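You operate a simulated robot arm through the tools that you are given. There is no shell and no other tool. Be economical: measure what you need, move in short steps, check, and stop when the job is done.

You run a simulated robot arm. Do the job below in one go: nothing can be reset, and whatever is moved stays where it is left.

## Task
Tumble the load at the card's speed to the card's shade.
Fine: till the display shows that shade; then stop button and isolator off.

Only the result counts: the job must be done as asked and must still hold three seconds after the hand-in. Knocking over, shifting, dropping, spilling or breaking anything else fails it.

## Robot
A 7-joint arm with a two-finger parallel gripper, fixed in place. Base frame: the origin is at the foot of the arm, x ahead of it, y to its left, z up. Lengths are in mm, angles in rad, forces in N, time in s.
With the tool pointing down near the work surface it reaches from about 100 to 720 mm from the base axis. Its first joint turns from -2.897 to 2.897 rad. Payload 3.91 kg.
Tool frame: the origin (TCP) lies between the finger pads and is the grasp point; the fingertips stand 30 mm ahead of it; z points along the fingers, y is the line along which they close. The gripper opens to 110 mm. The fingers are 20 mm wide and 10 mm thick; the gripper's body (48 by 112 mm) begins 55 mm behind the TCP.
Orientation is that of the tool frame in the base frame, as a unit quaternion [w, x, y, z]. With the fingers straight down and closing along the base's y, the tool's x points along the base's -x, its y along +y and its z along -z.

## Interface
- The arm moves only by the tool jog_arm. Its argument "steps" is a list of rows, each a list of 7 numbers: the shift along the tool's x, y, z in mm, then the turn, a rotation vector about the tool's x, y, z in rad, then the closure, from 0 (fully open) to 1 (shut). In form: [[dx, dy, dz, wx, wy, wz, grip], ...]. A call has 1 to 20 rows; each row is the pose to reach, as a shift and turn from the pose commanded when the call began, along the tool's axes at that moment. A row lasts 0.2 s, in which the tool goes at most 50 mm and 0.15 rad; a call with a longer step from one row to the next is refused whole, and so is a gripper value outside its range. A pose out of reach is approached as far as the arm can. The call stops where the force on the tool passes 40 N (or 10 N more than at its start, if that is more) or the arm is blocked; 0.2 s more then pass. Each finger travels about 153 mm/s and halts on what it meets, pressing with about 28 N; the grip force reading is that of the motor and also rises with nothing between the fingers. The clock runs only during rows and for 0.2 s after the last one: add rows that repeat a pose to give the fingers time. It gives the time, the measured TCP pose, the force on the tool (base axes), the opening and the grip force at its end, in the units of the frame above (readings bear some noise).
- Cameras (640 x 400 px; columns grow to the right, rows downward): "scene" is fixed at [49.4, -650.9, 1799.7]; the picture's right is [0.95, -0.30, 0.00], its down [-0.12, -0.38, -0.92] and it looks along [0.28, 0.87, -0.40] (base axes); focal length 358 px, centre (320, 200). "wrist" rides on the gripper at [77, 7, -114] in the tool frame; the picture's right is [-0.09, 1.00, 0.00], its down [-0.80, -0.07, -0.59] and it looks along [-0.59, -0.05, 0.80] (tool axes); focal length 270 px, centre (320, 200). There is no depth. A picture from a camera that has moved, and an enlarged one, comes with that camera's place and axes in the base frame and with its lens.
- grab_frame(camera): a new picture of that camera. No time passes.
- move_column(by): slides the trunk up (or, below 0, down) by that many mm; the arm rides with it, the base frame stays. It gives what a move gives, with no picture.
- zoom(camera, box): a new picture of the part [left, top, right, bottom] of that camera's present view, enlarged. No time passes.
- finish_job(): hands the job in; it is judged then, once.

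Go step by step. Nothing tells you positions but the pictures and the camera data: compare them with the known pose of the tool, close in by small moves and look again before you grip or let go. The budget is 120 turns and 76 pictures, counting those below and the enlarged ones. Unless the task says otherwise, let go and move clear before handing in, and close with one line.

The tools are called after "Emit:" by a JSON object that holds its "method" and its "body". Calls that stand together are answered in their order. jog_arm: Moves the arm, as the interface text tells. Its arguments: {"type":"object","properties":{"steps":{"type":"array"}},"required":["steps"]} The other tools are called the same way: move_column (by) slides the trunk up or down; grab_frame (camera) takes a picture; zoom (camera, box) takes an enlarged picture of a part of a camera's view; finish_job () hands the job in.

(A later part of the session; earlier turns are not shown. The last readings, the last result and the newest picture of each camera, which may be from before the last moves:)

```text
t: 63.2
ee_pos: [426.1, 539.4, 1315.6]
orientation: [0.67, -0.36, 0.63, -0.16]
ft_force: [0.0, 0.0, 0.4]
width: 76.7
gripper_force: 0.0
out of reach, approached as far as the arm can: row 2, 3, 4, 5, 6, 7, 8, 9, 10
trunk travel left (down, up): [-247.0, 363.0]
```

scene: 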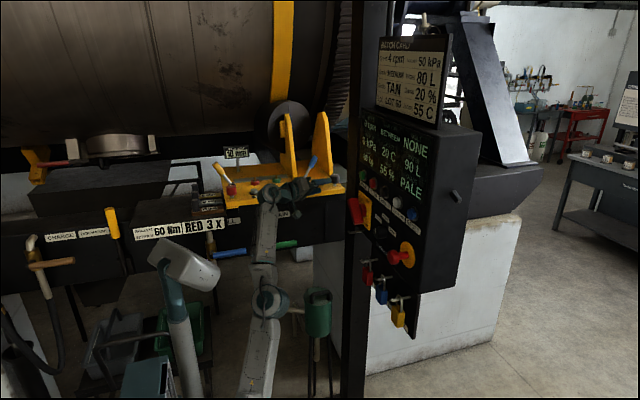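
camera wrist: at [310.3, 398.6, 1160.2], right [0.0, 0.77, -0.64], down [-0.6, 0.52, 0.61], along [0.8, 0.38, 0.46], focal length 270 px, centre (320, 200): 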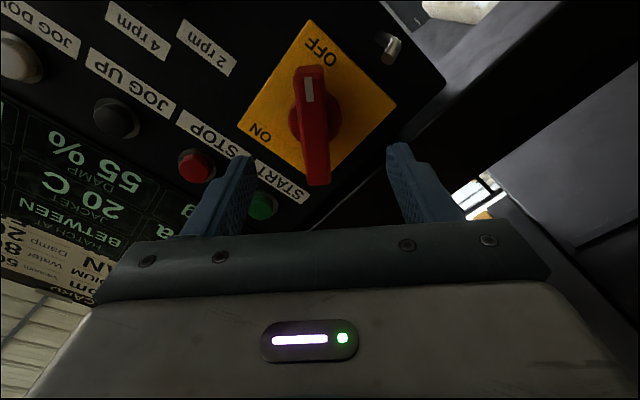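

Pure inward moves don't free it. I'll try a brisk tangential swing with rotation to break the straight-elbow condition.

Emit:
{"method": "jog_arm", "body": {"steps": [[0, -48, 0, 0, 0.14, 0, 0.3], [0, -96, 0, 0, 0.28, 0, 0.3], [10, -144, -10, 0, 0.42, 0, 0.3], [40, -160, -30, 0, 0.5, 0, 0.3], [80, -160, -50, 0, 0.5, 0, 0.3], [80, -160, -50, 0, 0.5, 0, 0.3]]}}

Emit:
{"method": "grab_frame", "body": {"camera": "scene"}}

```text
t: 64.6
ee_pos: [421.5, 355.9, 1330.3]
orientation: [0.493, -0.309, 0.775, -0.246]
ft_force: [0.6, 0.7, 0.2]
width: 77.0
gripper_force: 0.1
out of reach, approached as far as the arm can: row 1, 2, 3, 4, 5, 6
trunk travel left (down, up): [-247.0, 363.0]
```

```text
40 pictures are left
```

scene: 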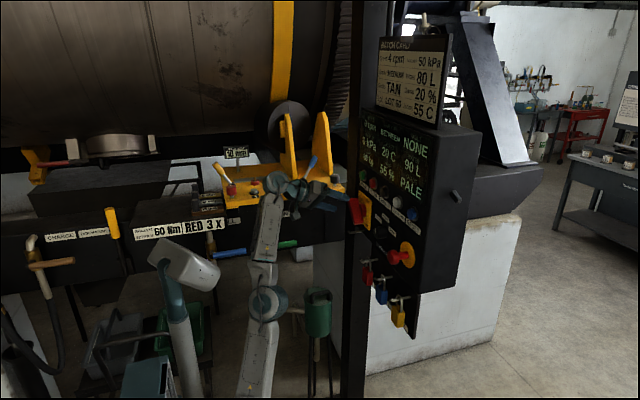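

I suspect the elbow is past its straight point at its limit, so I'll command outward first to pass through the maximum reach, swing forward and down, then move inward.

Emit:
{"method": "jog_arm", "body": {"steps": [[-9, -3, -1, 0, 0, 0, 0.3], [-19, -6.5, -2, 0, 0, 0, 0.3], [-28, -10, -3, 0, 0, 0, 0.3], [-34, 5, 8, -0.012, 0.057, -0.081, 0.3], [-40, 20, 20, -0.024, 0.114, -0.16, 0.3], [-46, 35, 31, -0.036, 0.17, -0.24, 0.3], [-40, 45, 40, -0.036, 0.17, -0.24, 0.3], [-30, 50, 42, -0.036, 0.17, -0.24, 0.3], [-20, 54, 43, -0.036, 0.17, -0.24, 0.3], [-10, 57, 44, -0.036, 0.17, -0.24, 0.3], [0, 60, 45, -0.036, 0.17, -0.24, 0.3], [10, 63, 46, -0.036, 0.17, -0.24, 0.3], [20, 66, 47, -0.036, 0.17, -0.24, 0.3]]}}

```text
t: 67.4
ee_pos: [442.3, 382.5, 1255.1]
orientation: [0.387, -0.387, 0.776, -0.313]
ft_force: [1.0, -0.1, -0.6]
width: 77.3
gripper_force: 0.0
out of reach, approached as far as the arm can: row 1, 2, 3, 4, 5, 6, 7, 8, 9, 10, 11, 12
trunk travel left (down, up): [-247.0, 363.0]
```

Emit:
{"method": "jog_arm", "body": {"steps": [[4, 2, 1, 0, 0, 0, 0.3], [9, 5, 2, 0, 0, 0, 0.3], [17, 9, 4, 0, 0, 0, 0.3], [26, 14, 6, 0, 0, 0, 0.3], [35, 19, 8, 0, 0, 0, 0.3], [43, 23, 10, 0, 0, 0, 0.3], [52, 28, 12, 0, 0, 0, 0.3], [60, 33, 14, 0, 0, 0, 0.3], [69, 37, 16, 0, 0, 0, 0.3], [86, 47, 20, 0, 0, 0, 0.3]]}}

```text
t: 69.6
ee_pos: [412.0, 327.1, 1176.1]
orientation: [0.387, -0.384, 0.778, -0.314]
ft_force: [0.4, 0.6, -0.3]
width: 77.0
gripper_force: 0.1
trunk travel left (down, up): [-247.0, 363.0]
```

Escaped, and all rows were reached. I'll raise the trunk 70 mm, then smoothly align in front of the isolator well inside the reach.

Emit:
{"method": "move_column", "body": {"by": 70}}

Emit:
{"method": "jog_arm", "body": {"steps": [[0, 0, 0, 0.034, -0.053, 0.032, 0.3], [0, 0, 0, 0.068, -0.107, 0.064, 0.3], [-6, 4, 0, 0.103, -0.16, 0.095, 0.3], [-13, 9, 0, 0.137, -0.214, 0.127, 0.3], [-20, 14, 0, 0.171, -0.267, 0.159, 0.3], [-28, 19, 0, 0.205, -0.32, 0.191, 0.3], [-36, 24, 0, 0.24, -0.374, 0.222, 0.3], [-45, 30, 0, 0.274, -0.427, 0.254, 0.3], [-54, 36, 0, 0.308, -0.481, 0.286, 0.3], [-65, 43, 0, 0.308, -0.481, 0.286, 0.3], [-76, 51, 0, 0.308, -0.481, 0.286, 0.3], [-87, 59, 0, 0.308, -0.481, 0.286, 0.3], [-98, 66, 0, 0.308, -0.481, 0.286, 0.3], [-109, 73.5, 0.8, 0.308, -0.481, 0.286, 0.3], [-109, 73.5, 0.8, 0.308, -0.481, 0.286, 0.3]]}}

Emit:
{"method": "grab_frame", "body": {"camera": "wrist"}}

```text
t: 70.7
ee_pos: [410.1, 328.8, 1246.2]
orientation: [0.387, -0.385, 0.777, -0.314]
ft_force: [-0.3, -0.6, -0.5]
width: 77.0
gripper_force: 0.2
trunk travel left (down, up): [-317.0, 293.0]
```

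```text
t: 71.6
ee_pos: [460.7, 278.7, 1247.1]
orientation: [0.465, -0.292, 0.768, -0.331]
ft_force: [-0.4, 0.1, -0.3]
width: 77.1
gripper_force: 0.1
trunk travel left (down, up): [-317.0, 293.0]
stopped in row 4: the arm was blocked; the commanded pose is now the measured one
```

```text
39 pictures are left
camera wrist: at [325.6, 251.1, 1240.4], right [-0.1, 0.68, -0.73], down [-0.21, 0.7, 0.68], along [0.97, 0.23, 0.07], focal length 270 px, centre (320, 200)
```

wrist: 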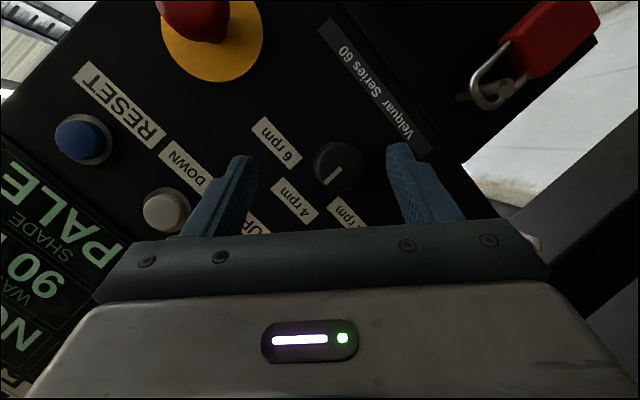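

Emit:
{"method": "grab_frame", "body": {"camera": "scene"}}

```text
38 pictures are left
```

scene: 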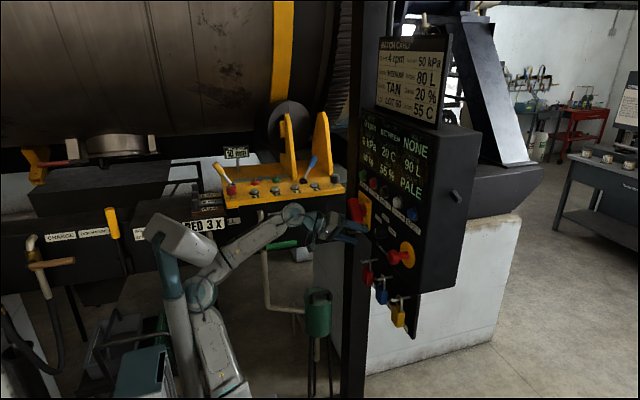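

The posture has recovered with the elbow bent. I'll level the tool slowly now.

Emit:
{"method": "jog_arm", "body": {"steps": [[0, 0, -3, 0.009, -0.035, 0.012, 0.3], [0, 0, -6, 0.019, -0.07, 0.025, 0.3], [0, 0, -9, 0.028, -0.104, 0.037, 0.3], [0, 0, -12, 0.038, -0.139, 0.049, 0.3], [0, 0, -15, 0.047, -0.174, 0.061, 0.3], [0, 0, -18, 0.056, -0.209, 0.073, 0.3], [0, 0, -21, 0.066, -0.244, 0.086, 0.3], [0, 0, -24, 0.075, -0.279, 0.098, 0.3], [0, 0, -27, 0.085, -0.313, 0.11, 0.3], [0, 0, -30, 0.094, -0.348, 0.122, 0.3], [0, 0, -30, 0.104, -0.383, 0.135, 0.3], [0, 0, -30, 0.113, -0.418, 0.147, 0.3], [0, 0, -30, 0.113, -0.418, 0.147, 0.3]]}}

```text
t: 72.8
ee_pos: [487.1, 218.7, 1251.0]
orientation: [0.515, -0.23, 0.749, -0.346]
ft_force: [-0.3, -0.2, 0.9]
width: 77.1
gripper_force: 0.1
trunk travel left (down, up): [-317.0, 293.0]
stopped in row 5: the arm was blocked; the commanded pose is now the measured one
```

The wrist needs a higher relative posture here. I'll raise and back off slowly without rotating, before levelling.

Emit:
{"method": "jog_arm", "body": {"steps": [[-5, -7, -7, 0, 0, 0, 0.3], [-10, -14, -13, 0, 0, 0, 0.3], [-15, -21, -19, 0, 0, 0, 0.3], [-20, -29, -24, 0, 0, 0, 0.3], [-25, -36, -29, 0, 0, 0, 0.3], [-30, -44, -33, 0, 0, 0, 0.3], [-36, -52, -37, 0, 0, 0, 0.3], [-42, -60, -41, 0, 0, 0, 0.3], [-48, -69, -46, 0, 0, 0, 0.3], [-54, -78, -51, 0, 0, 0, 0.3], [-60, -87, -56, 0, 0, 0, 0.3], [-66, -96, -61, 0, 0, 0, 0.3], [-72, -105, -66, 0, 0, 0, 0.3], [-77.5, -113.6, -71, 0, 0, 0, 0.3], [-77.5, -113.6, -71, 0, 0, 0, 0.3]]}}

Emit:
{"method": "move_column", "body": {"by": -90}}

```text
t: 74.9
ee_pos: [433.0, 269.0, 1346.0]
orientation: [0.52, -0.24, 0.711, -0.408]
ft_force: [0.8, 0.8, -0.1]
width: 77.2
gripper_force: 0.0
trunk travel left (down, up): [-317.0, 293.0]
stopped in row 10: the arm was blocked; the commanded pose is now the measured one
```

```text
t: 76.2
ee_pos: [433.5, 269.8, 1256.0]
orientation: [0.521, -0.238, 0.711, -0.409]
ft_force: [1.1, -0.4, 0.6]
width: 76.9
gripper_force: 0.1
trunk travel left (down, up): [-227.0, 383.0]
```

Emit:
{"method": "jog_arm", "body": {"steps": [[-4, -6, -1, 0, 0, 0, 0.3], [-8, -12, -2, 0, 0, 0, 0.3], [-12, -18, -3, 0, 0, 0, 0.3], [-17, -26, -4, 0, 0, 0, 0.3], [-21, -33, -5, 0, 0, 0, 0.3], [-26, -40, -6, 0, 0, 0, 0.3], [-31, -47, -7, 0, 0, 0, 0.3], [-35, -53, -8, 0, 0, 0, 0.3], [-39, -60, -9, 0, 0, 0, 0.3], [-43.7, -66.4, -10, 0, 0, 0, 0.3], [-43.7, -66.4, -10, 0, 0, 0, 0.3]]}}

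Emit:
{"method": "grab_frame", "body": {"camera": "scene"}}

```text
t: 78.6
ee_pos: [430.6, 271.5, 1337.1]
orientation: [0.521, -0.24, 0.711, -0.407]
ft_force: [0.5, 0.1, 0.5]
width: 76.8
gripper_force: 0.1
trunk travel left (down, up): [-227.0, 383.0]
```

```text
37 pictures are left
```

scene: 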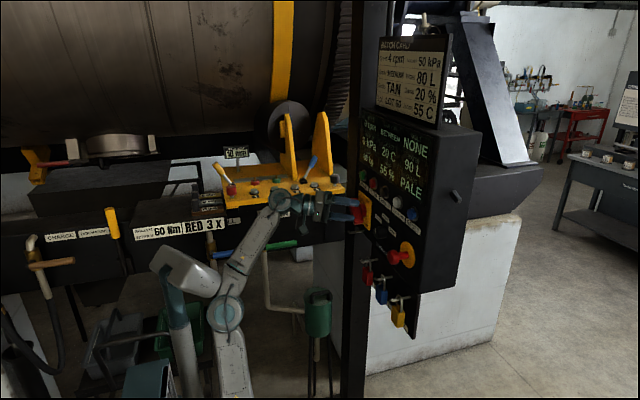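

Emit:
{"method": "jog_arm", "body": {"steps": [[0, 0, 0, -0.012, -0.034, 0.018, 0.3], [0, 0, 0, -0.023, -0.068, 0.036, 0.3], [0, 0, 0, -0.035, -0.102, 0.054, 0.3], [0, 0, 0, -0.046, -0.136, 0.072, 0.3], [0, 0, 0, -0.058, -0.17, 0.09, 0.3], [0, 0, 0, -0.07, -0.204, 0.107, 0.3], [0, 0, 0, -0.081, -0.238, 0.125, 0.3], [0, 0, 0, -0.093, -0.272, 0.143, 0.3], [0, 0, 0, -0.104, -0.306, 0.161, 0.3], [0, 0, 0, -0.116, -0.34, 0.179, 0.3], [0, 0, 0, -0.116, -0.34, 0.179, 0.3]]}}

```text
t: 80.8
ee_pos: [470.1, 207.6, 1337.2]
orientation: [0.625, -0.218, 0.676, -0.325]
ft_force: [-0.1, 1.1, 0.7]
width: 76.9
gripper_force: 0.0
trunk travel left (down, up): [-227.0, 383.0]
stopped in row 10: the arm was blocked; the commanded pose is now the measured one
```

Emit:
{"method": "jog_arm", "body": {"steps": [[-6, -7, -5, 0, 0, 0, 0.3], [-13, -15, -10, 0, 0, 0, 0.3], [-19, -23, -15, 0, 0, 0, 0.3], [-25.6, -30.7, -20, 0, 0, 0, 0.3], [-25.6, -30.7, -20, -0.012, -0.013, 0, 0.3], [-25.6, -30.7, -20, -0.024, -0.027, 0, 0.3], [-25.6, -30.7, -20, -0.036, -0.04, 0, 0.3], [-25.6, -30.7, -20, -0.048, -0.053, 0, 0.3], [-25.6, -30.7, -20, -0.06, -0.067, 0, 0.3], [-25.6, -30.7, -20, -0.072, -0.08, 0, 0.3], [-25.6, -30.7, -20, -0.084, -0.093, 0, 0.3], [-25.6, -30.7, -20, -0.098, -0.11, 0, 0.3], [-25.6, -30.7, -20, -0.112, -0.125, 0.005, 0.3], [-25.6, -30.7, -20, -0.112, -0.125, 0.005, 0.3]]}}

```text
t: 83.8
ee_pos: [453.5, 206.3, 1373.2]
orientation: [0.651, -0.27, 0.656, -0.271]
ft_force: [-0.1, -0.6, 0.1]
width: 77.2
gripper_force: 0.1
trunk travel left (down, up): [-227.0, 383.0]
```

Level again with the right roll. I'll now move across to the isolator, dropping gradually so I stay within the good reach band.

Emit:
{"method": "jog_arm", "body": {"steps": [[-5, 15, -2, 0, 0, 0, 0.3], [-10, 30, -4, 0, 0, 0, 0.3], [-15, 45, -6, 0, 0, 0, 0.3], [-20, 60, -8, 0, 0, 0, 0.3], [-25.5, 75, -10, 0, 0, 0, 0.3], [-31, 90, -12, 0, 0, 0, 0.3], [-36, 105, -14, 0, 0, 0, 0.3], [-41, 120, -16, 0, 0, 0, 0.3], [-46, 135, -18, 0, 0, 0, 0.3], [-51, 150, -20, 0, 0, 0, 0.3], [-56, 165, -21, 0, 0, 0, 0.3], [-61, 180, -21, 0, 0, 0, 0.3]]}}

```text
t: 86.3
ee_pos: [433.4, 371.2, 1293.7]
orientation: [0.652, -0.266, 0.659, -0.265]
ft_force: [-0.3, 0.2, -0.2]
width: 76.9
gripper_force: 0.1
trunk travel left (down, up): [-227.0, 383.0]
```

Emit:
{"method": "jog_arm", "body": {"steps": [[-4, 13, 0, 0, 0, 0, 0.3], [-7, 26, 0, 0, 0, 0, 0.3], [-11, 40, 0, 0, 0, 0, 0.3], [-14, 54, 0, 0, 0, 0, 0.3], [-18, 68, 0, 0, 0, 0, 0.3], [-22, 81, 0, 0, 0, 0, 0.3], [-25.5, 94.7, 0, 0, 0, 0, 0.3], [-25.5, 94.7, 0, 0, 0, 0, 0.3]]}}

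Emit:
{"method": "grab_frame", "body": {"camera": "wrist"}}

```text
t: 88.2
ee_pos: [427.3, 463.5, 1241.3]
orientation: [0.653, -0.271, 0.653, -0.272]
ft_force: [-0.2, 0.4, -0.7]
width: 77.0
gripper_force: 0.0
trunk travel left (down, up): [-227.0, 383.0]
```

```text
36 pictures are left
camera wrist: at [314.4, 414.0, 1182.7], right [0.0, 0.77, -0.64], down [-0.59, 0.52, 0.61], along [0.8, 0.38, 0.46], focal length 270 px, centre (320, 200)
```

wrist: 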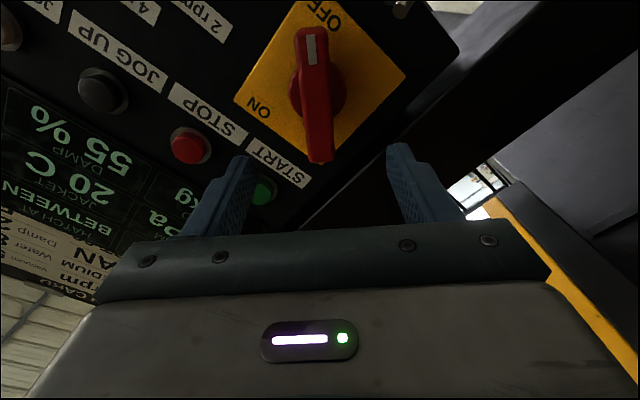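

I'll raise the trunk 40 mm, re-centre on the handle (≈y 453, z 1234), and look again before advancing.

Emit:
{"method": "move_column", "body": {"by": 40}}

Emit:
{"method": "jog_arm", "body": {"steps": [[6, 4, 0, 0, 0, 0, 0.3], [12, 8, 0, 0, 0, 0, 0.3], [18, 12, 5, 0, 0, 0, 0.3], [24, 16, 10, 0, 0, 0, 0.3], [30, 20, 15, 0, 0, 0, 0.3], [36, 24, 20, 0, 0, 0, 0.3], [40.3, 27.6, 25, 0, 0, 0, 0.3], [40.3, 27.6, 35, 0, 0, 0, 0.3], [40.3, 27.6, 45, 0, 0, 0, 0.3], [40.3, 27.6, 55, 0, 0, 0, 0.3], [40.3, 27.6, 60, 0, 0, 0, 0.3], [40.3, 27.6, 60, 0, 0, 0, 0.3]]}}

Emit:
{"method": "grab_frame", "body": {"camera": "wrist"}}

Emit:
{"method": "zoom", "body": {"camera": "scene", "box": [310, 170, 430, 245]}}

```text
t: 89.0
ee_pos: [427.9, 463.5, 1282.4]
orientation: [0.654, -0.27, 0.653, -0.272]
ft_force: [0.7, -0.1, -0.1]
width: 76.9
gripper_force: 0.0
trunk travel left (down, up): [-267.0, 343.0]
```

```text
t: 91.6
ee_pos: [487.8, 452.1, 1236.2]
orientation: [0.654, -0.271, 0.653, -0.272]
ft_force: [-0.3, 1.6, 0.2]
width: 77.0
gripper_force: 0.1
trunk travel left (down, up): [-267.0, 343.0]
```

```text
35 pictures are left
camera wrist: at [374.2, 403.9, 1176.6], right [0.0, 0.77, -0.64], down [-0.6, 0.52, 0.61], along [0.8, 0.38, 0.46], focal length 270 px, centre (320, 200)
```

wrist: 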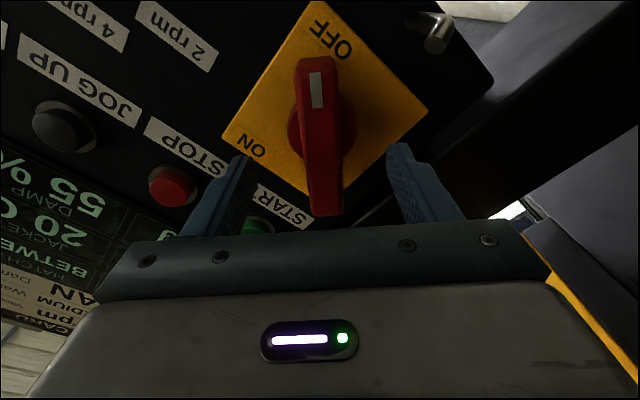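

```text
5.33 times, centred on (370, 208) of scene
camera zoom: at [49.4, -650.9, 1799.7], right [0.95, -0.3, 0.0], down [-0.12, -0.38, -0.92], along [0.28, 0.87, -0.4], focal length 1910 px, centre (53, 160)
```

zoom: 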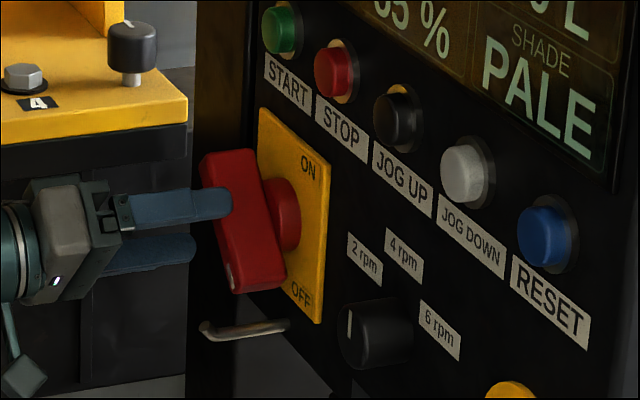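

Emit:
{"method": "jog_arm", "body": {"steps": [[0, 0, 10, 0, 0, 0, 0.3], [0, 0, 20, 0, 0, 0, 0.3], [0, 0, 30, 0, 0, 0, 0.3], [0, 0, 38, 0, 0, 0, 0.3], [0, 0, 44, 0, 0, 0, 0.3], [0, 0, 44, 0, 0, 0, 0.3]]}}

Emit:
{"method": "grab_frame", "body": {"camera": "wrist"}}

Emit:
{"method": "zoom", "body": {"camera": "scene", "box": [310, 170, 430, 245]}}

```text
t: 93.0
ee_pos: [533.1, 453.6, 1235.7]
orientation: [0.653, -0.271, 0.653, -0.272]
ft_force: [0.2, -0.2, 0.8]
width: 76.8
gripper_force: 0.1
trunk travel left (down, up): [-267.0, 343.0]
```

```text
33 pictures are left
camera wrist: at [418.9, 404.6, 1175.4], right [0.0, 0.77, -0.64], down [-0.6, 0.52, 0.61], along [0.8, 0.38, 0.46], focal length 270 px, centre (320, 200)
```

wrist: 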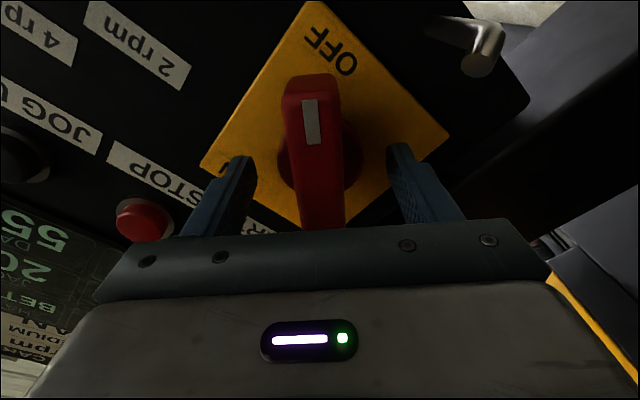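

```text
5.33 times, centred on (370, 208) of scene
camera zoom: at [49.4, -650.9, 1799.7], right [0.95, -0.3, 0.0], down [-0.12, -0.38, -0.92], along [0.28, 0.87, -0.4], focal length 1910 px, centre (53, 160)
```

zoom: 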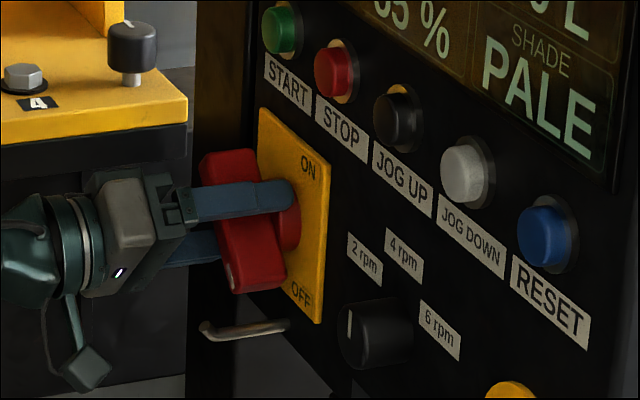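

Fingertips may reach the boss, so I'll back off 8 mm, then close and check the width.

Emit:
{"method": "jog_arm", "body": {"steps": [[0, 0, -8, 0, 0, 0, 0.3], [0, 0, -8, 0, 0, 0, 0.6], [0, 0, -8, 0, 0, 0, 1], [0, 0, -8, 0, 0, 0, 1], [0, 0, -8, 0, 0, 0, 1]]}}

Emit:
{"method": "grab_frame", "body": {"camera": "wrist"}}

```text
t: 94.2
ee_pos: [523.8, 453.7, 1234.5]
orientation: [0.653, -0.272, 0.653, -0.271]
ft_force: [-0.5, -0.7, -3.9]
width: 24.1
gripper_force: 45.0
trunk travel left (down, up): [-267.0, 343.0]
```

```text
31 pictures are left
camera wrist: at [410.7, 404.8, 1175.4], right [0.0, 0.77, -0.64], down [-0.6, 0.52, 0.61], along [0.8, 0.38, 0.46], focal length 270 px, centre (320, 200)
```

wrist: 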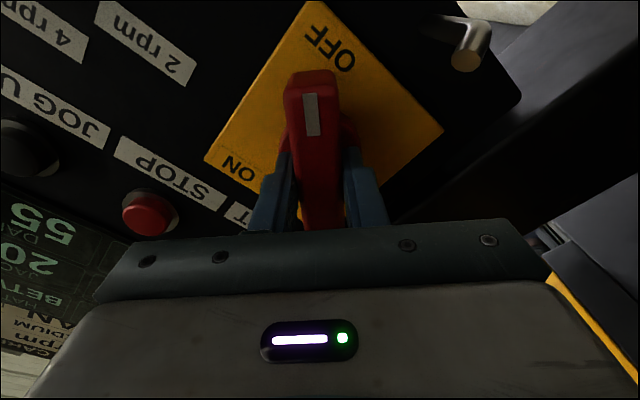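

Gripped at 24 mm. Turning counter-clockwise, first part.

Emit:
{"method": "jog_arm", "body": {"steps": [[0, 0, 0, 0, 0, -0.08, 1], [0, 0, 0, 0, 0, -0.16, 1], [0, -1, 0, 0, 0, -0.24, 1], [0, -1.5, 0, 0, 0, -0.32, 1], [0, -1.5, 0, 0, 0, -0.4, 1], [0, -1.5, 0, 0, 0, -0.4, 1]]}}

Emit:
{"method": "grab_frame", "body": {"camera": "wrist"}}

```text
t: 95.6
ee_pos: [523.9, 455.1, 1234.9]
orientation: [0.586, -0.397, 0.585, -0.396]
ft_force: [-2.1, 0.5, -8.7]
width: 24.0
gripper_force: 44.8
trunk travel left (down, up): [-267.0, 343.0]
```

```text
30 pictures are left
camera wrist: at [410.7, 385.5, 1199.8], right [0.0, 0.45, -0.89], down [-0.59, 0.72, 0.36], along [0.8, 0.53, 0.27], focal length 270 px, centre (320, 200)
```

wrist: 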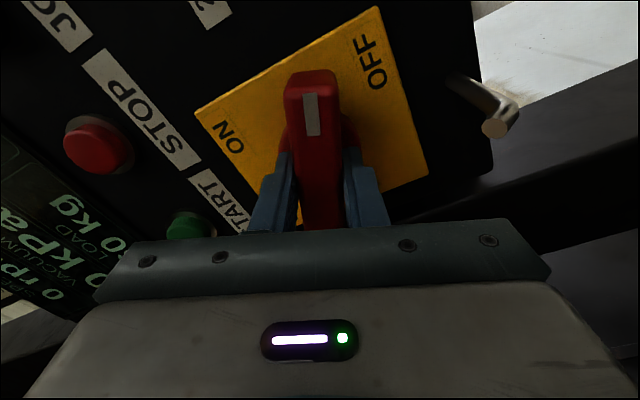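

Emit:
{"method": "jog_arm", "body": {"steps": [[0, 0, 0, 0, 0, -0.1, 1], [0, 0, 0, 0, 0, -0.2, 1], [0, 0, 0, 0, 0, -0.3, 1], [0, 0, 0, 0, 0, -0.4, 1], [0, 0, 0, 0, 0, -0.5, 1], [0, 0, 0, 0, 0, -0.6, 1], [0, 0, 0, 0, 0, -0.7, 1], [0, 0, 0, 0, 0, -0.8, 1], [0, 0, 0, 0, 0, -0.9, 1], [0, 0, 0, 0, 0, -1.0, 1], [0, 0, 0, 0, 0, -1.1, 1], [0, 0, 0, 0, 0, -1.17, 1], [0, 0, 0, 0, 0, -1.17, 1]]}}

Emit:
{"method": "grab_frame", "body": {"camera": "wrist"}}

```text
t: 98.4
ee_pos: [523.4, 455.4, 1235.1]
orientation: [-0.269, 0.653, -0.27, 0.654]
ft_force: [-2.0, 3.8, -6.0]
width: 24.0
gripper_force: 44.9
trunk travel left (down, up): [-267.0, 343.0]
```

```text
29 pictures are left
camera wrist: at [410.6, 395.4, 1284.8], right [0.0, -0.64, -0.76], down [-0.59, 0.61, -0.52], along [0.8, 0.45, -0.38], focal length 270 px, centre (320, 200)
```

wrist: 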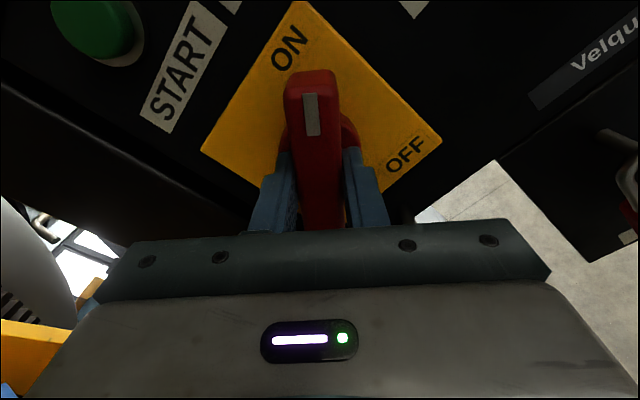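

The isolator is now at ON. I'll release, back off, close the fingers and raise the trunk to button height.

Emit:
{"method": "jog_arm", "body": {"steps": [[0, 0, 0, 0, 0, 0, 0.7], [0, 0, 0, 0, 0, 0, 0.4], [0, 0, 0, 0, 0, 0, 0.4], [0, 0, -12, 0, 0, 0, 0.4], [0, 0, -24, 0, 0, 0, 0.4], [0, 0, -36, 0, 0, 0, 0.4], [0, 0, -48, 0, 0, 0, 0.5], [0, 0, -60, 0, 0, 0, 0.8], [0, 0, -60, 0, 0, 0, 1], [0, 0, -60, 0, 0, 0, 1]]}}

Emit:
{"method": "move_column", "body": {"by": 126}}

Emit:
{"method": "grab_frame", "body": {"camera": "wrist"}}

Emit:
{"method": "grab_frame", "body": {"camera": "scene"}}

```text
t: 100.6
ee_pos: [463.4, 452.4, 1235.2]
orientation: [-0.27, 0.653, -0.27, 0.654]
ft_force: [-0.3, -0.7, -0.4]
width: 0.0
gripper_force: 28.2
trunk travel left (down, up): [-267.0, 343.0]
```

```text
t: 102.1
ee_pos: [463.2, 453.3, 1361.2]
orientation: [-0.269, 0.653, -0.271, 0.654]
ft_force: [0.1, 0.7, -0.2]
width: 0.0
gripper_force: 28.3
trunk travel left (down, up): [-393.0, 217.0]
```

```text
28 pictures are left
camera wrist: at [349.5, 394.1, 1411.3], right [0.0, -0.64, -0.77], down [-0.59, 0.62, -0.52], along [0.8, 0.46, -0.38], focal length 270 px, centre (320, 200)
```

wrist: 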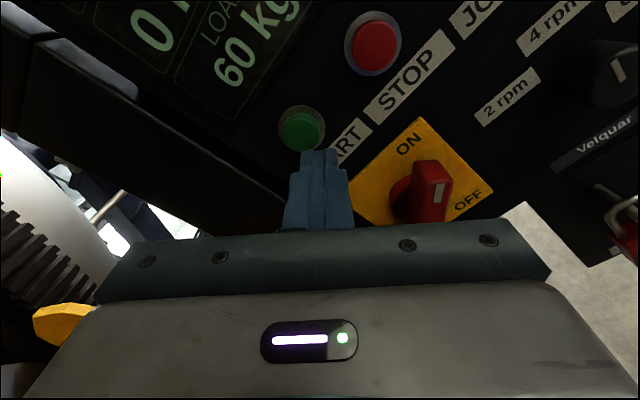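

```text
27 pictures are left
```

scene: 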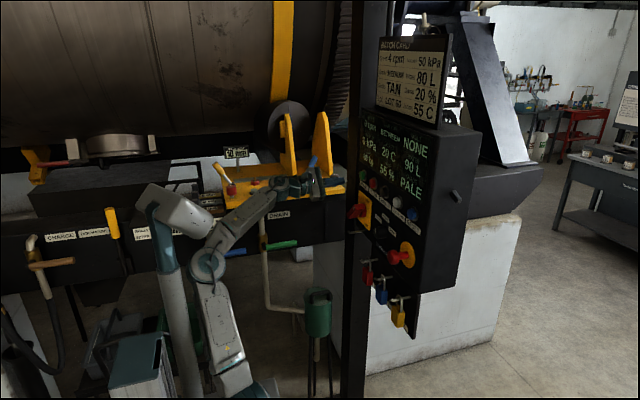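

START is at about (574, 476, 1365), STOP at (574, 390, 1364). I'll line up just in front of START.

Emit:
{"method": "jog_arm", "body": {"steps": [[-7, -10, 5, 0, 0, 0, 1], [-13.4, -19, 15, 0, 0, 0, 1], [-13.4, -19, 25, 0, 0, 0, 1], [-13.4, -19, 35, 0, 0, 0, 1], [-13.4, -19, 45, 0, 0, 0, 1], [-13.4, -19, 55, 0, 0, 0, 1], [-13.4, -19, 64, 0, 0, 0, 1], [-13.4, -19, 64, 0, 0, 0, 1]]}}

Emit:
{"method": "grab_frame", "body": {"camera": "wrist"}}

Emit:
{"method": "zoom", "body": {"camera": "scene", "box": [330, 100, 450, 220]}}

```text
t: 103.9
ee_pos: [527.5, 476.1, 1366.2]
orientation: [-0.27, 0.653, -0.27, 0.654]
ft_force: [-0.3, -0.9, -0.5]
width: 0.1
gripper_force: 27.6
trunk travel left (down, up): [-393.0, 217.0]
```

```text
26 pictures are left
camera wrist: at [413.3, 417.3, 1416.1], right [0.0, -0.64, -0.77], down [-0.59, 0.62, -0.52], along [0.8, 0.46, -0.38], focal length 270 px, centre (320, 200)
```

wrist: 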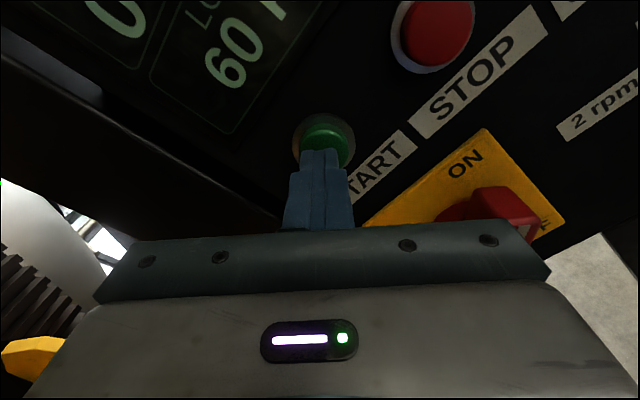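

```text
3.33 times, centred on (390, 160) of scene
camera zoom: at [49.4, -650.9, 1799.7], right [0.95, -0.3, 0.0], down [-0.12, -0.38, -0.92], along [0.28, 0.87, -0.4], focal length 1194 px, centre (87, 333)
```

zoom: 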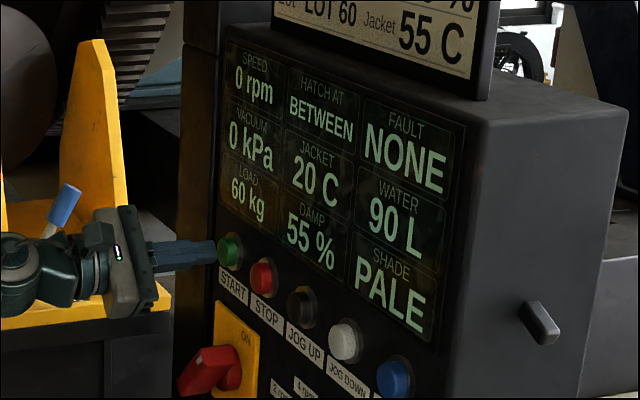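

Aligned on START. Pressing, then pulling back.

Emit:
{"method": "jog_arm", "body": {"steps": [[0, 0, 6, 0, 0, 0, 1], [0, 0, 12, 0, 0, 0, 1], [0, 0, 16, 0, 0, 0, 1], [0, 0, 20, 0, 0, 0, 1], [0, 0, 24, 0, 0, 0, 1], [0, 0, 24, 0, 0, 0, 1], [0, 0, 0, 0, 0, 0, 1]]}}

Emit:
{"method": "zoom", "body": {"camera": "scene", "box": [330, 100, 450, 220]}}

```text
t: 105.1
ee_pos: [539.9, 476.8, 1368.0]
orientation: [-0.269, 0.654, -0.269, 0.654]
ft_force: [-38.6, -7.4, -9.2]
width: 0.0
gripper_force: 27.9
trunk travel left (down, up): [-393.0, 217.0]
stopped in row 5: the force on the tool passed its limit (the readings are from after the stop); the commanded pose is now the measured one
```

```text
3.33 times, centred on (390, 160) of scene
camera zoom: at [49.4, -650.9, 1799.7], right [0.95, -0.3, 0.0], down [-0.12, -0.38, -0.92], along [0.28, 0.87, -0.4], focal length 1194 px, centre (87, 333)
```

zoom: 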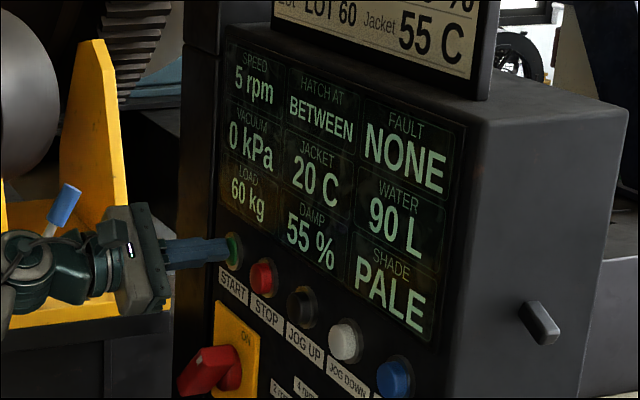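

It started, but the speed reads 5 rpm, perhaps settling. I'll pull back and check.

Emit:
{"method": "jog_arm", "body": {"steps": [[0, 0, -15, 0, 0, 0, 1]]}}

Emit:
{"method": "zoom", "body": {"camera": "scene", "box": [340, 110, 440, 250]}}

```text
t: 105.5
ee_pos: [536.9, 472.7, 1365.9]
orientation: [-0.268, 0.653, -0.273, 0.654]
ft_force: [-2.0, -0.3, 0.4]
width: 0.0
gripper_force: 27.6
trunk travel left (down, up): [-393.0, 217.0]
```

```text
2.86 times, centred on (390, 180) of scene
camera zoom: at [49.4, -650.9, 1799.7], right [0.95, -0.3, 0.0], down [-0.12, -0.38, -0.92], along [0.28, 0.87, -0.4], focal length 1023 px, centre (120, 257)
```

zoom: 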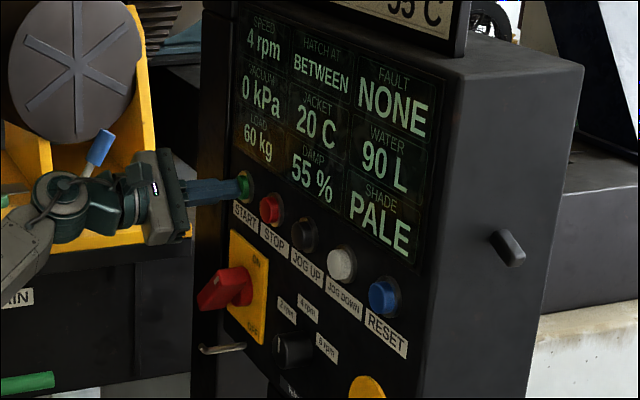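

4 rpm confirmed. I'll move over in front of STOP.

Emit:
{"method": "jog_arm", "body": {"steps": [[0, 0, -8, 0, 0, 0, 1], [6, 6, -10, 0, 0, 0, 1], [14, 14, -10, 0, 0, 0, 1], [22, 22, -10, 0, 0, 0, 1], [30, 30, -10, 0, 0, 0, 1], [38, 38, -10, 0, 0, 0, 1], [46, 46, -10, 0, 0, 0, 1], [53, 53, -10, 0, 0, 0, 1], [59, 59, -10, 0, 0, 0, 1], [59, 59, -10, 0, 0, 0, 1]]}}

Emit:
{"method": "zoom", "body": {"camera": "scene", "box": [330, 100, 450, 220]}}

```text
t: 107.7
ee_pos: [525.5, 392.0, 1365.7]
orientation: [-0.269, 0.654, -0.272, 0.653]
ft_force: [0.3, -0.1, -0.6]
width: 0.1
gripper_force: 27.9
trunk travel left (down, up): [-393.0, 217.0]
```

```text
3.33 times, centred on (390, 160) of scene
camera zoom: at [49.4, -650.9, 1799.7], right [0.95, -0.3, 0.0], down [-0.12, -0.38, -0.92], along [0.28, 0.87, -0.4], focal length 1194 px, centre (87, 333)
```

zoom: 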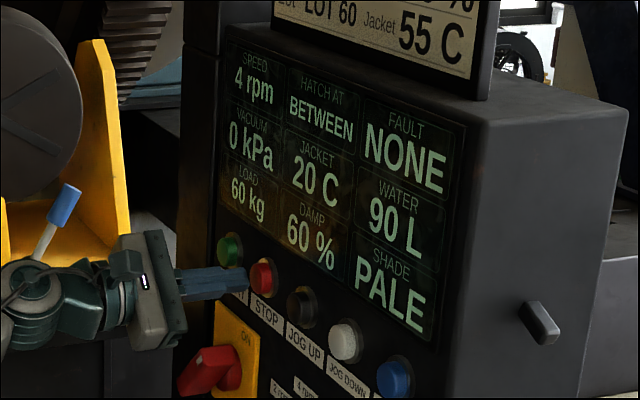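

In front of STOP. I'll creep to a few mm short and wait, checking the shade every few seconds.

Emit:
{"method": "jog_arm", "body": {"steps": [[0, 1, 4, 0, 0, 0, 1], [0, 1, 4, 0, 0, 0, 1], [0, 1, 4, 0, 0, 0, 1], [0, 1, 4, 0, 0, 0, 1], [0, 1, 4, 0, 0, 0, 1], [0, 1, 4, 0, 0, 0, 1], [0, 1, 4, 0, 0, 0, 1], [0, 1, 4, 0, 0, 0, 1], [0, 1, 4, 0, 0, 0, 1], [0, 1, 4, 0, 0, 0, 1]]}}

Emit:
{"method": "zoom", "body": {"camera": "scene", "box": [350, 100, 440, 220]}}

```text
t: 109.9
ee_pos: [530.4, 392.2, 1365.2]
orientation: [-0.269, 0.654, -0.271, 0.653]
ft_force: [0.1, -0.6, 0.9]
width: 0.0
gripper_force: 28.4
trunk travel left (down, up): [-393.0, 217.0]
```

```text
3.33 times, centred on (395, 160) of scene
camera zoom: at [49.4, -650.9, 1799.7], right [0.95, -0.3, 0.0], down [-0.12, -0.38, -0.92], along [0.28, 0.87, -0.4], focal length 1194 px, centre (70, 333)
```

zoom: 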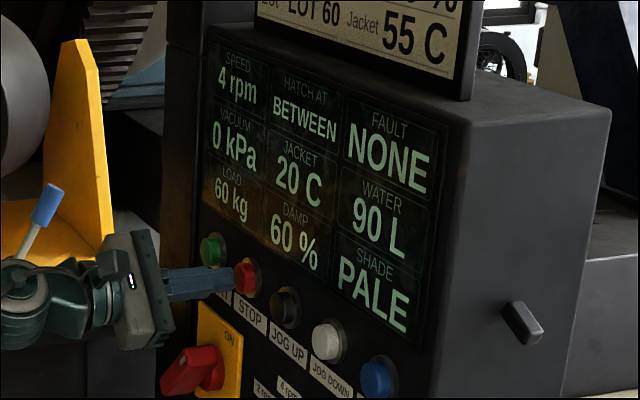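

Emit:
{"method": "jog_arm", "body": {"steps": [[0, 0, 0, 0, 0, 0, 1], [0, 0, 0, 0, 0, 0, 1], [0, 0, 0, 0, 0, 0, 1], [0, 0, 0, 0, 0, 0, 1], [0, 0, 0, 0, 0, 0, 1], [0, 0, 0, 0, 0, 0, 1], [0, 0, 0, 0, 0, 0, 1], [0, 0, 0, 0, 0, 0, 1], [0, 0, 0, 0, 0, 0, 1], [0, 0, 0, 0, 0, 0, 1], [0, 0, 0, 0, 0, 0, 1], [0, 0, 0, 0, 0, 0, 1], [0, 0, 0, 0, 0, 0, 1], [0, 0, 0, 0, 0, 0, 1], [0, 0, 0, 0, 0, 0, 1]]}}

Emit:
{"method": "zoom", "body": {"camera": "scene", "box": [350, 100, 440, 220]}}

```text
t: 113.1
ee_pos: [529.7, 390.3, 1364.6]
orientation: [-0.269, 0.654, -0.272, 0.653]
ft_force: [-0.2, 0.3, 0.0]
width: 0.0
gripper_force: 28.3
trunk travel left (down, up): [-393.0, 217.0]
```

```text
3.33 times, centred on (395, 160) of scene
camera zoom: at [49.4, -650.9, 1799.7], right [0.95, -0.3, 0.0], down [-0.12, -0.38, -0.92], along [0.28, 0.87, -0.4], focal length 1194 px, centre (70, 333)
```

zoom: 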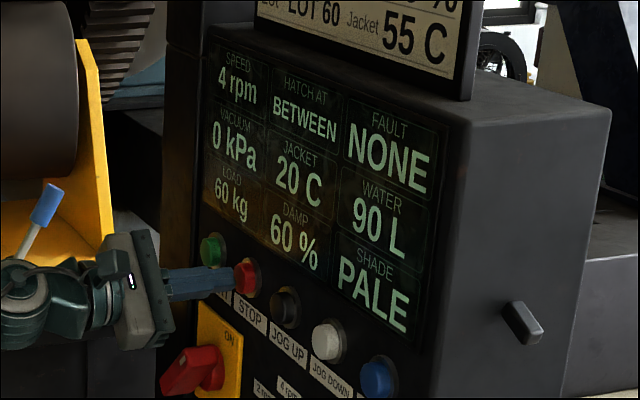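

Emit:
{"method": "jog_arm", "body": {"steps": [[0, 0, 0, 0, 0, 0, 1], [0, 0, 0, 0, 0, 0, 1], [0, 0, 0, 0, 0, 0, 1], [0, 0, 0, 0, 0, 0, 1], [0, 0, 0, 0, 0, 0, 1], [0, 0, 0, 0, 0, 0, 1], [0, 0, 0, 0, 0, 0, 1], [0, 0, 0, 0, 0, 0, 1], [0, 0, 0, 0, 0, 0, 1], [0, 0, 0, 0, 0, 0, 1], [0, 0, 0, 0, 0, 0, 1], [0, 0, 0, 0, 0, 0, 1], [0, 0, 0, 0, 0, 0, 1], [0, 0, 0, 0, 0, 0, 1], [0, 0, 0, 0, 0, 0, 1], [0, 0, 0, 0, 0, 0, 1], [0, 0, 0, 0, 0, 0, 1], [0, 0, 0, 0, 0, 0, 1], [0, 0, 0, 0, 0, 0, 1], [0, 0, 0, 0, 0, 0, 1]]}}

Emit:
{"method": "zoom", "body": {"camera": "scene", "box": [350, 100, 440, 220]}}

```text
t: 117.3
ee_pos: [528.1, 391.7, 1365.8]
orientation: [-0.269, 0.654, -0.272, 0.653]
ft_force: [0.1, 0.7, 0.5]
width: 0.1
gripper_force: 27.6
trunk travel left (down, up): [-393.0, 217.0]
```

```text
3.33 times, centred on (395, 160) of scene
camera zoom: at [49.4, -650.9, 1799.7], right [0.95, -0.3, 0.0], down [-0.12, -0.38, -0.92], along [0.28, 0.87, -0.4], focal length 1194 px, centre (70, 333)
```

zoom: 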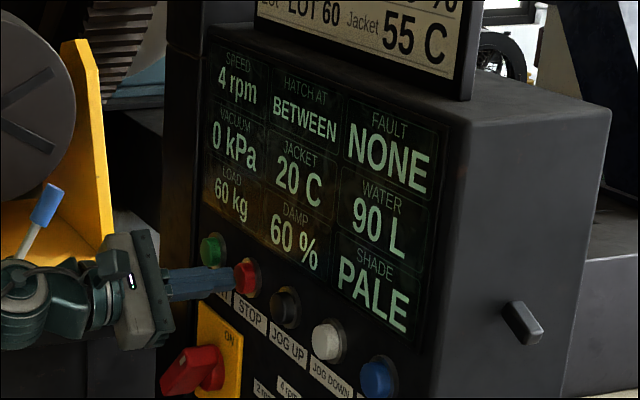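

Emit:
{"method": "jog_arm", "body": {"steps": [[0, 0, 0, 0, 0, 0, 1], [0, 0, 0, 0, 0, 0, 1], [0, 0, 0, 0, 0, 0, 1], [0, 0, 0, 0, 0, 0, 1], [0, 0, 0, 0, 0, 0, 1], [0, 0, 0, 0, 0, 0, 1], [0, 0, 0, 0, 0, 0, 1], [0, 0, 0, 0, 0, 0, 1], [0, 0, 0, 0, 0, 0, 1], [0, 0, 0, 0, 0, 0, 1], [0, 0, 0, 0, 0, 0, 1], [0, 0, 0, 0, 0, 0, 1], [0, 0, 0, 0, 0, 0, 1], [0, 0, 0, 0, 0, 0, 1], [0, 0, 0, 0, 0, 0, 1], [0, 0, 0, 0, 0, 0, 1], [0, 0, 0, 0, 0, 0, 1], [0, 0, 0, 0, 0, 0, 1], [0, 0, 0, 0, 0, 0, 1], [0, 0, 0, 0, 0, 0, 1]]}}

Emit:
{"method": "zoom", "body": {"camera": "scene", "box": [350, 100, 440, 220]}}

```text
t: 121.5
ee_pos: [529.8, 393.4, 1365.8]
orientation: [-0.269, 0.654, -0.271, 0.653]
ft_force: [-0.4, -0.5, 1.0]
width: 0.0
gripper_force: 27.7
trunk travel left (down, up): [-393.0, 217.0]
```

```text
3.33 times, centred on (395, 160) of scene
camera zoom: at [49.4, -650.9, 1799.7], right [0.95, -0.3, 0.0], down [-0.12, -0.38, -0.92], along [0.28, 0.87, -0.4], focal length 1194 px, centre (70, 333)
```

zoom: 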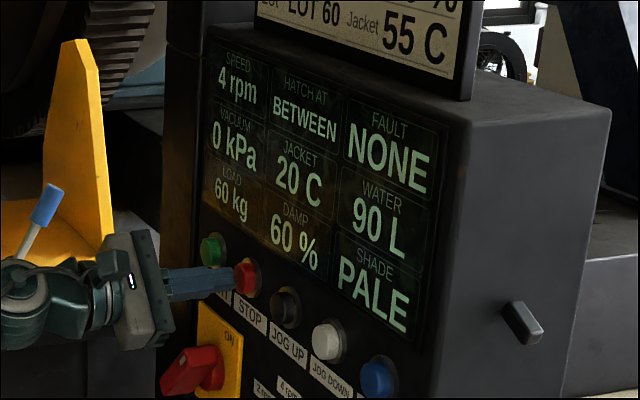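

Emit:
{"method": "jog_arm", "body": {"steps": [[0, 0, 0, 0, 0, 0, 1], [0, 0, 0, 0, 0, 0, 1], [0, 0, 0, 0, 0, 0, 1], [0, 0, 0, 0, 0, 0, 1], [0, 0, 0, 0, 0, 0, 1], [0, 0, 0, 0, 0, 0, 1], [0, 0, 0, 0, 0, 0, 1], [0, 0, 0, 0, 0, 0, 1], [0, 0, 0, 0, 0, 0, 1], [0, 0, 0, 0, 0, 0, 1], [0, 0, 0, 0, 0, 0, 1], [0, 0, 0, 0, 0, 0, 1], [0, 0, 0, 0, 0, 0, 1], [0, 0, 0, 0, 0, 0, 1], [0, 0, 0, 0, 0, 0, 1], [0, 0, 0, 0, 0, 0, 1], [0, 0, 0, 0, 0, 0, 1], [0, 0, 0, 0, 0, 0, 1], [0, 0, 0, 0, 0, 0, 1], [0, 0, 0, 0, 0, 0, 1]]}}

Emit:
{"method": "zoom", "body": {"camera": "scene", "box": [350, 100, 440, 220]}}

```text
t: 125.7
ee_pos: [528.4, 391.1, 1366.6]
orientation: [-0.269, 0.654, -0.271, 0.653]
ft_force: [-0.4, 0.9, -0.3]
width: 0.1
gripper_force: 27.7
trunk travel left (down, up): [-393.0, 217.0]
```

```text
3.33 times, centred on (395, 160) of scene
camera zoom: at [49.4, -650.9, 1799.7], right [0.95, -0.3, 0.0], down [-0.12, -0.38, -0.92], along [0.28, 0.87, -0.4], focal length 1194 px, centre (70, 333)
```

zoom: 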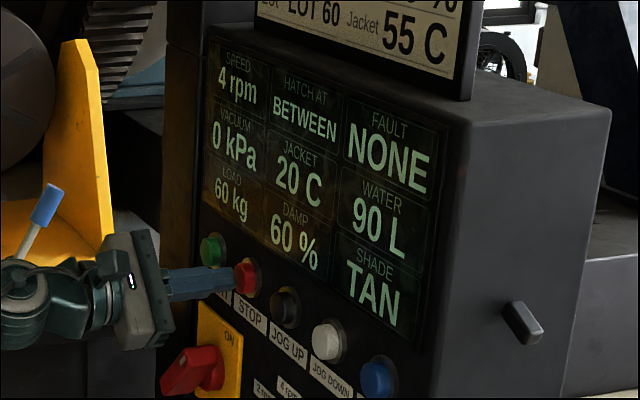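

TAN is showing, so I press STOP now.

Emit:
{"method": "jog_arm", "body": {"steps": [[0, 0, 8, 0, 0, 0, 1], [0, 0, 13, 0, 0, 0, 1], [0, 0, 18, 0, 0, 0, 1], [0, 0, 22, 0, 0, 0, 1]]}}

Emit:
{"method": "jog_arm", "body": {"steps": [[0, 0, -10, 0, 0, 0, 1], [0, 0, -25, 0, 0, 0, 1], [0, 0, -40, 0, 0, 0, 1]]}}

Emit:
{"method": "zoom", "body": {"camera": "scene", "box": [350, 100, 440, 220]}}

```text
t: 126.6
ee_pos: [541.1, 391.8, 1365.0]
orientation: [-0.269, 0.654, -0.272, 0.653]
ft_force: [-38.9, -7.1, -8.6]
width: 0.0
gripper_force: 27.8
trunk travel left (down, up): [-393.0, 217.0]
stopped in row 4: the force on the tool passed its limit (the readings are from after the stop); the commanded pose is now the measured one
```

```text
t: 127.4
ee_pos: [508.6, 391.6, 1364.6]
orientation: [-0.267, 0.656, -0.273, 0.651]
ft_force: [-0.1, 0.3, 1.0]
width: 0.0
gripper_force: 28.1
trunk travel left (down, up): [-393.0, 217.0]
```

```text
3.33 times, centred on (395, 160) of scene
camera zoom: at [49.4, -650.9, 1799.7], right [0.95, -0.3, 0.0], down [-0.12, -0.38, -0.92], along [0.28, 0.87, -0.4], focal length 1194 px, centre (70, 333)
```

zoom: 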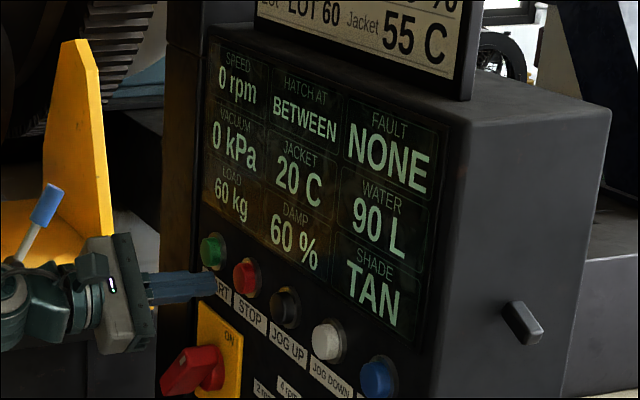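

Stopped at 0 rpm with TAN. I'll return to the isolator: back off, shift, lower the trunk by 126 mm.

Emit:
{"method": "jog_arm", "body": {"steps": [[0, 0, -12, 0, 0, 0, 1], [0, 0, -24, 0, 0, 0, 1], [0, 0, -36, 0, 0, 0, 1], [-6, -6, -42, 0, 0, 0, 1], [-13, -13, -42, 0, 0, 0, 1], [-20, -20, -42, 0, 0, 0, 1], [-27, -27, -42, 0, 0, 0, 0.8], [-34, -34, -42, 0, 0, 0, 0.6], [-40, -40, -42, 0.005, 0, 0, 0.4], [-45, -42, -42, 0.01, 0.003, 0, 0.4], [-45, -42, -42, 0.01, 0.003, 0, 0.4]]}}

Emit:
{"method": "move_column", "body": {"by": -126}}

Emit:
{"method": "grab_frame", "body": {"camera": "wrist"}}

```text
t: 129.8
ee_pos: [468.8, 453.6, 1360.7]
orientation: [-0.271, 0.653, -0.269, 0.654]
ft_force: [-0.2, -0.2, -0.6]
width: 66.2
gripper_force: 0.0
trunk travel left (down, up): [-393.0, 217.0]
```

```text
t: 131.4
ee_pos: [470.0, 453.1, 1235.3]
orientation: [-0.27, 0.653, -0.269, 0.654]
ft_force: [-0.3, -0.2, -0.4]
width: 65.9
gripper_force: 0.1
trunk travel left (down, up): [-267.0, 343.0]
```

```text
15 pictures are left
camera wrist: at [354.7, 393.9, 1284.2], right [0.0, -0.64, -0.77], down [-0.59, 0.62, -0.52], along [0.8, 0.46, -0.38], focal length 270 px, centre (320, 200)
```

wrist: 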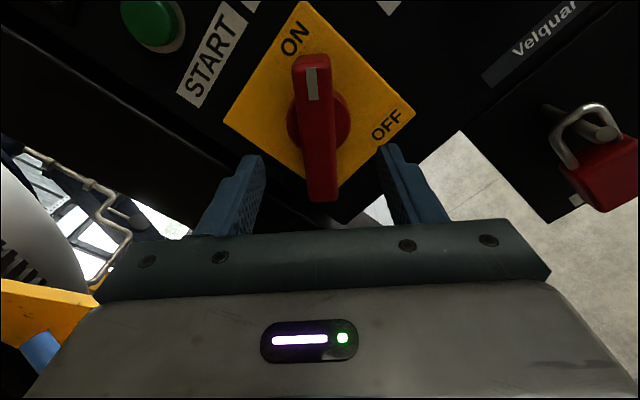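

Aligned with the handle. Advancing and gripping.

Emit:
{"method": "jog_arm", "body": {"steps": [[-1, -1, 10, 0, 0, 0, 0.4], [-1, -1, 20, 0, 0, 0, 0.4], [-1, -1, 30, 0, 0, 0, 0.4], [-1, -1, 40, 0, 0, 0, 0.4], [-1, -1, 48, 0, 0, 0, 0.4], [-1, -1, 54, 0, 0, 0, 0.4], [-1, -1, 54, 0, 0, 0, 0.7], [-1, -1, 54, 0, 0, 0, 1], [-1, -1, 54, 0, 0, 0, 1], [-1, -1, 54, 0, 0, 0, 1]]}}

```text
t: 133.6
ee_pos: [525.0, 455.0, 1234.1]
orientation: [-0.271, 0.653, -0.269, 0.654]
ft_force: [-3.9, -3.9, -8.2]
width: 24.0
gripper_force: 45.5
trunk travel left (down, up): [-267.0, 343.0]
```

Emit:
{"method": "jog_arm", "body": {"steps": [[0, 0, 0, 0, 0, 0.09, 1], [0, 0, 0, 0, 0, 0.18, 1], [0, 0, 0, 0, 0, 0.27, 1], [0, 0, 0, 0, 0, 0.36, 1], [0, 0, 0, 0, 0, 0.45, 1], [0, 0, 0, 0, 0, 0.54, 1], [0, 0, 0, 0, 0, 0.63, 1], [0, 0, 0, 0, 0, 0.72, 1], [0, 0, 0, 0, 0, 0.81, 1], [0, 0, 0, 0, 0, 0.9, 1], [0, 0, 0, 0, 0, 0.99, 1], [0, 0, 0, 0, 0, 1.08, 1], [0, 0, 0, 0, 0, 1.17, 1], [0, 0, 0, 0, 0, 1.26, 1], [0, 0, 0, 0, 0, 1.35, 1], [0, 0, 0, 0, 0, 1.44, 1], [0, 0, 0, 0, 0, 1.52, 1], [0, 0, 0, 0, 0, 1.58, 1], [0, 0, 0, 0, 0, 1.58, 1]]}}

Emit:
{"method": "grab_frame", "body": {"camera": "wrist"}}

```text
t: 137.6
ee_pos: [523.6, 456.1, 1234.8]
orientation: [0.656, -0.268, 0.653, -0.268]
ft_force: [17.0, 8.1, 18.4]
width: 23.6
gripper_force: 44.5
trunk travel left (down, up): [-267.0, 343.0]
```

```text
14 pictures are left
camera wrist: at [410.3, 405.7, 1175.1], right [0.0, 0.77, -0.64], down [-0.6, 0.51, 0.62], along [0.8, 0.38, 0.46], focal length 270 px, centre (320, 200)
```

wrist: 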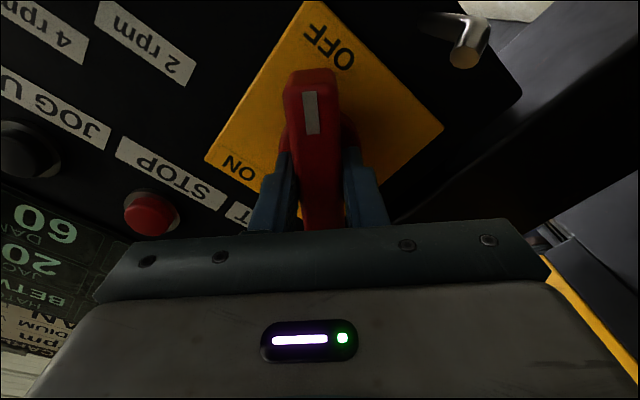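

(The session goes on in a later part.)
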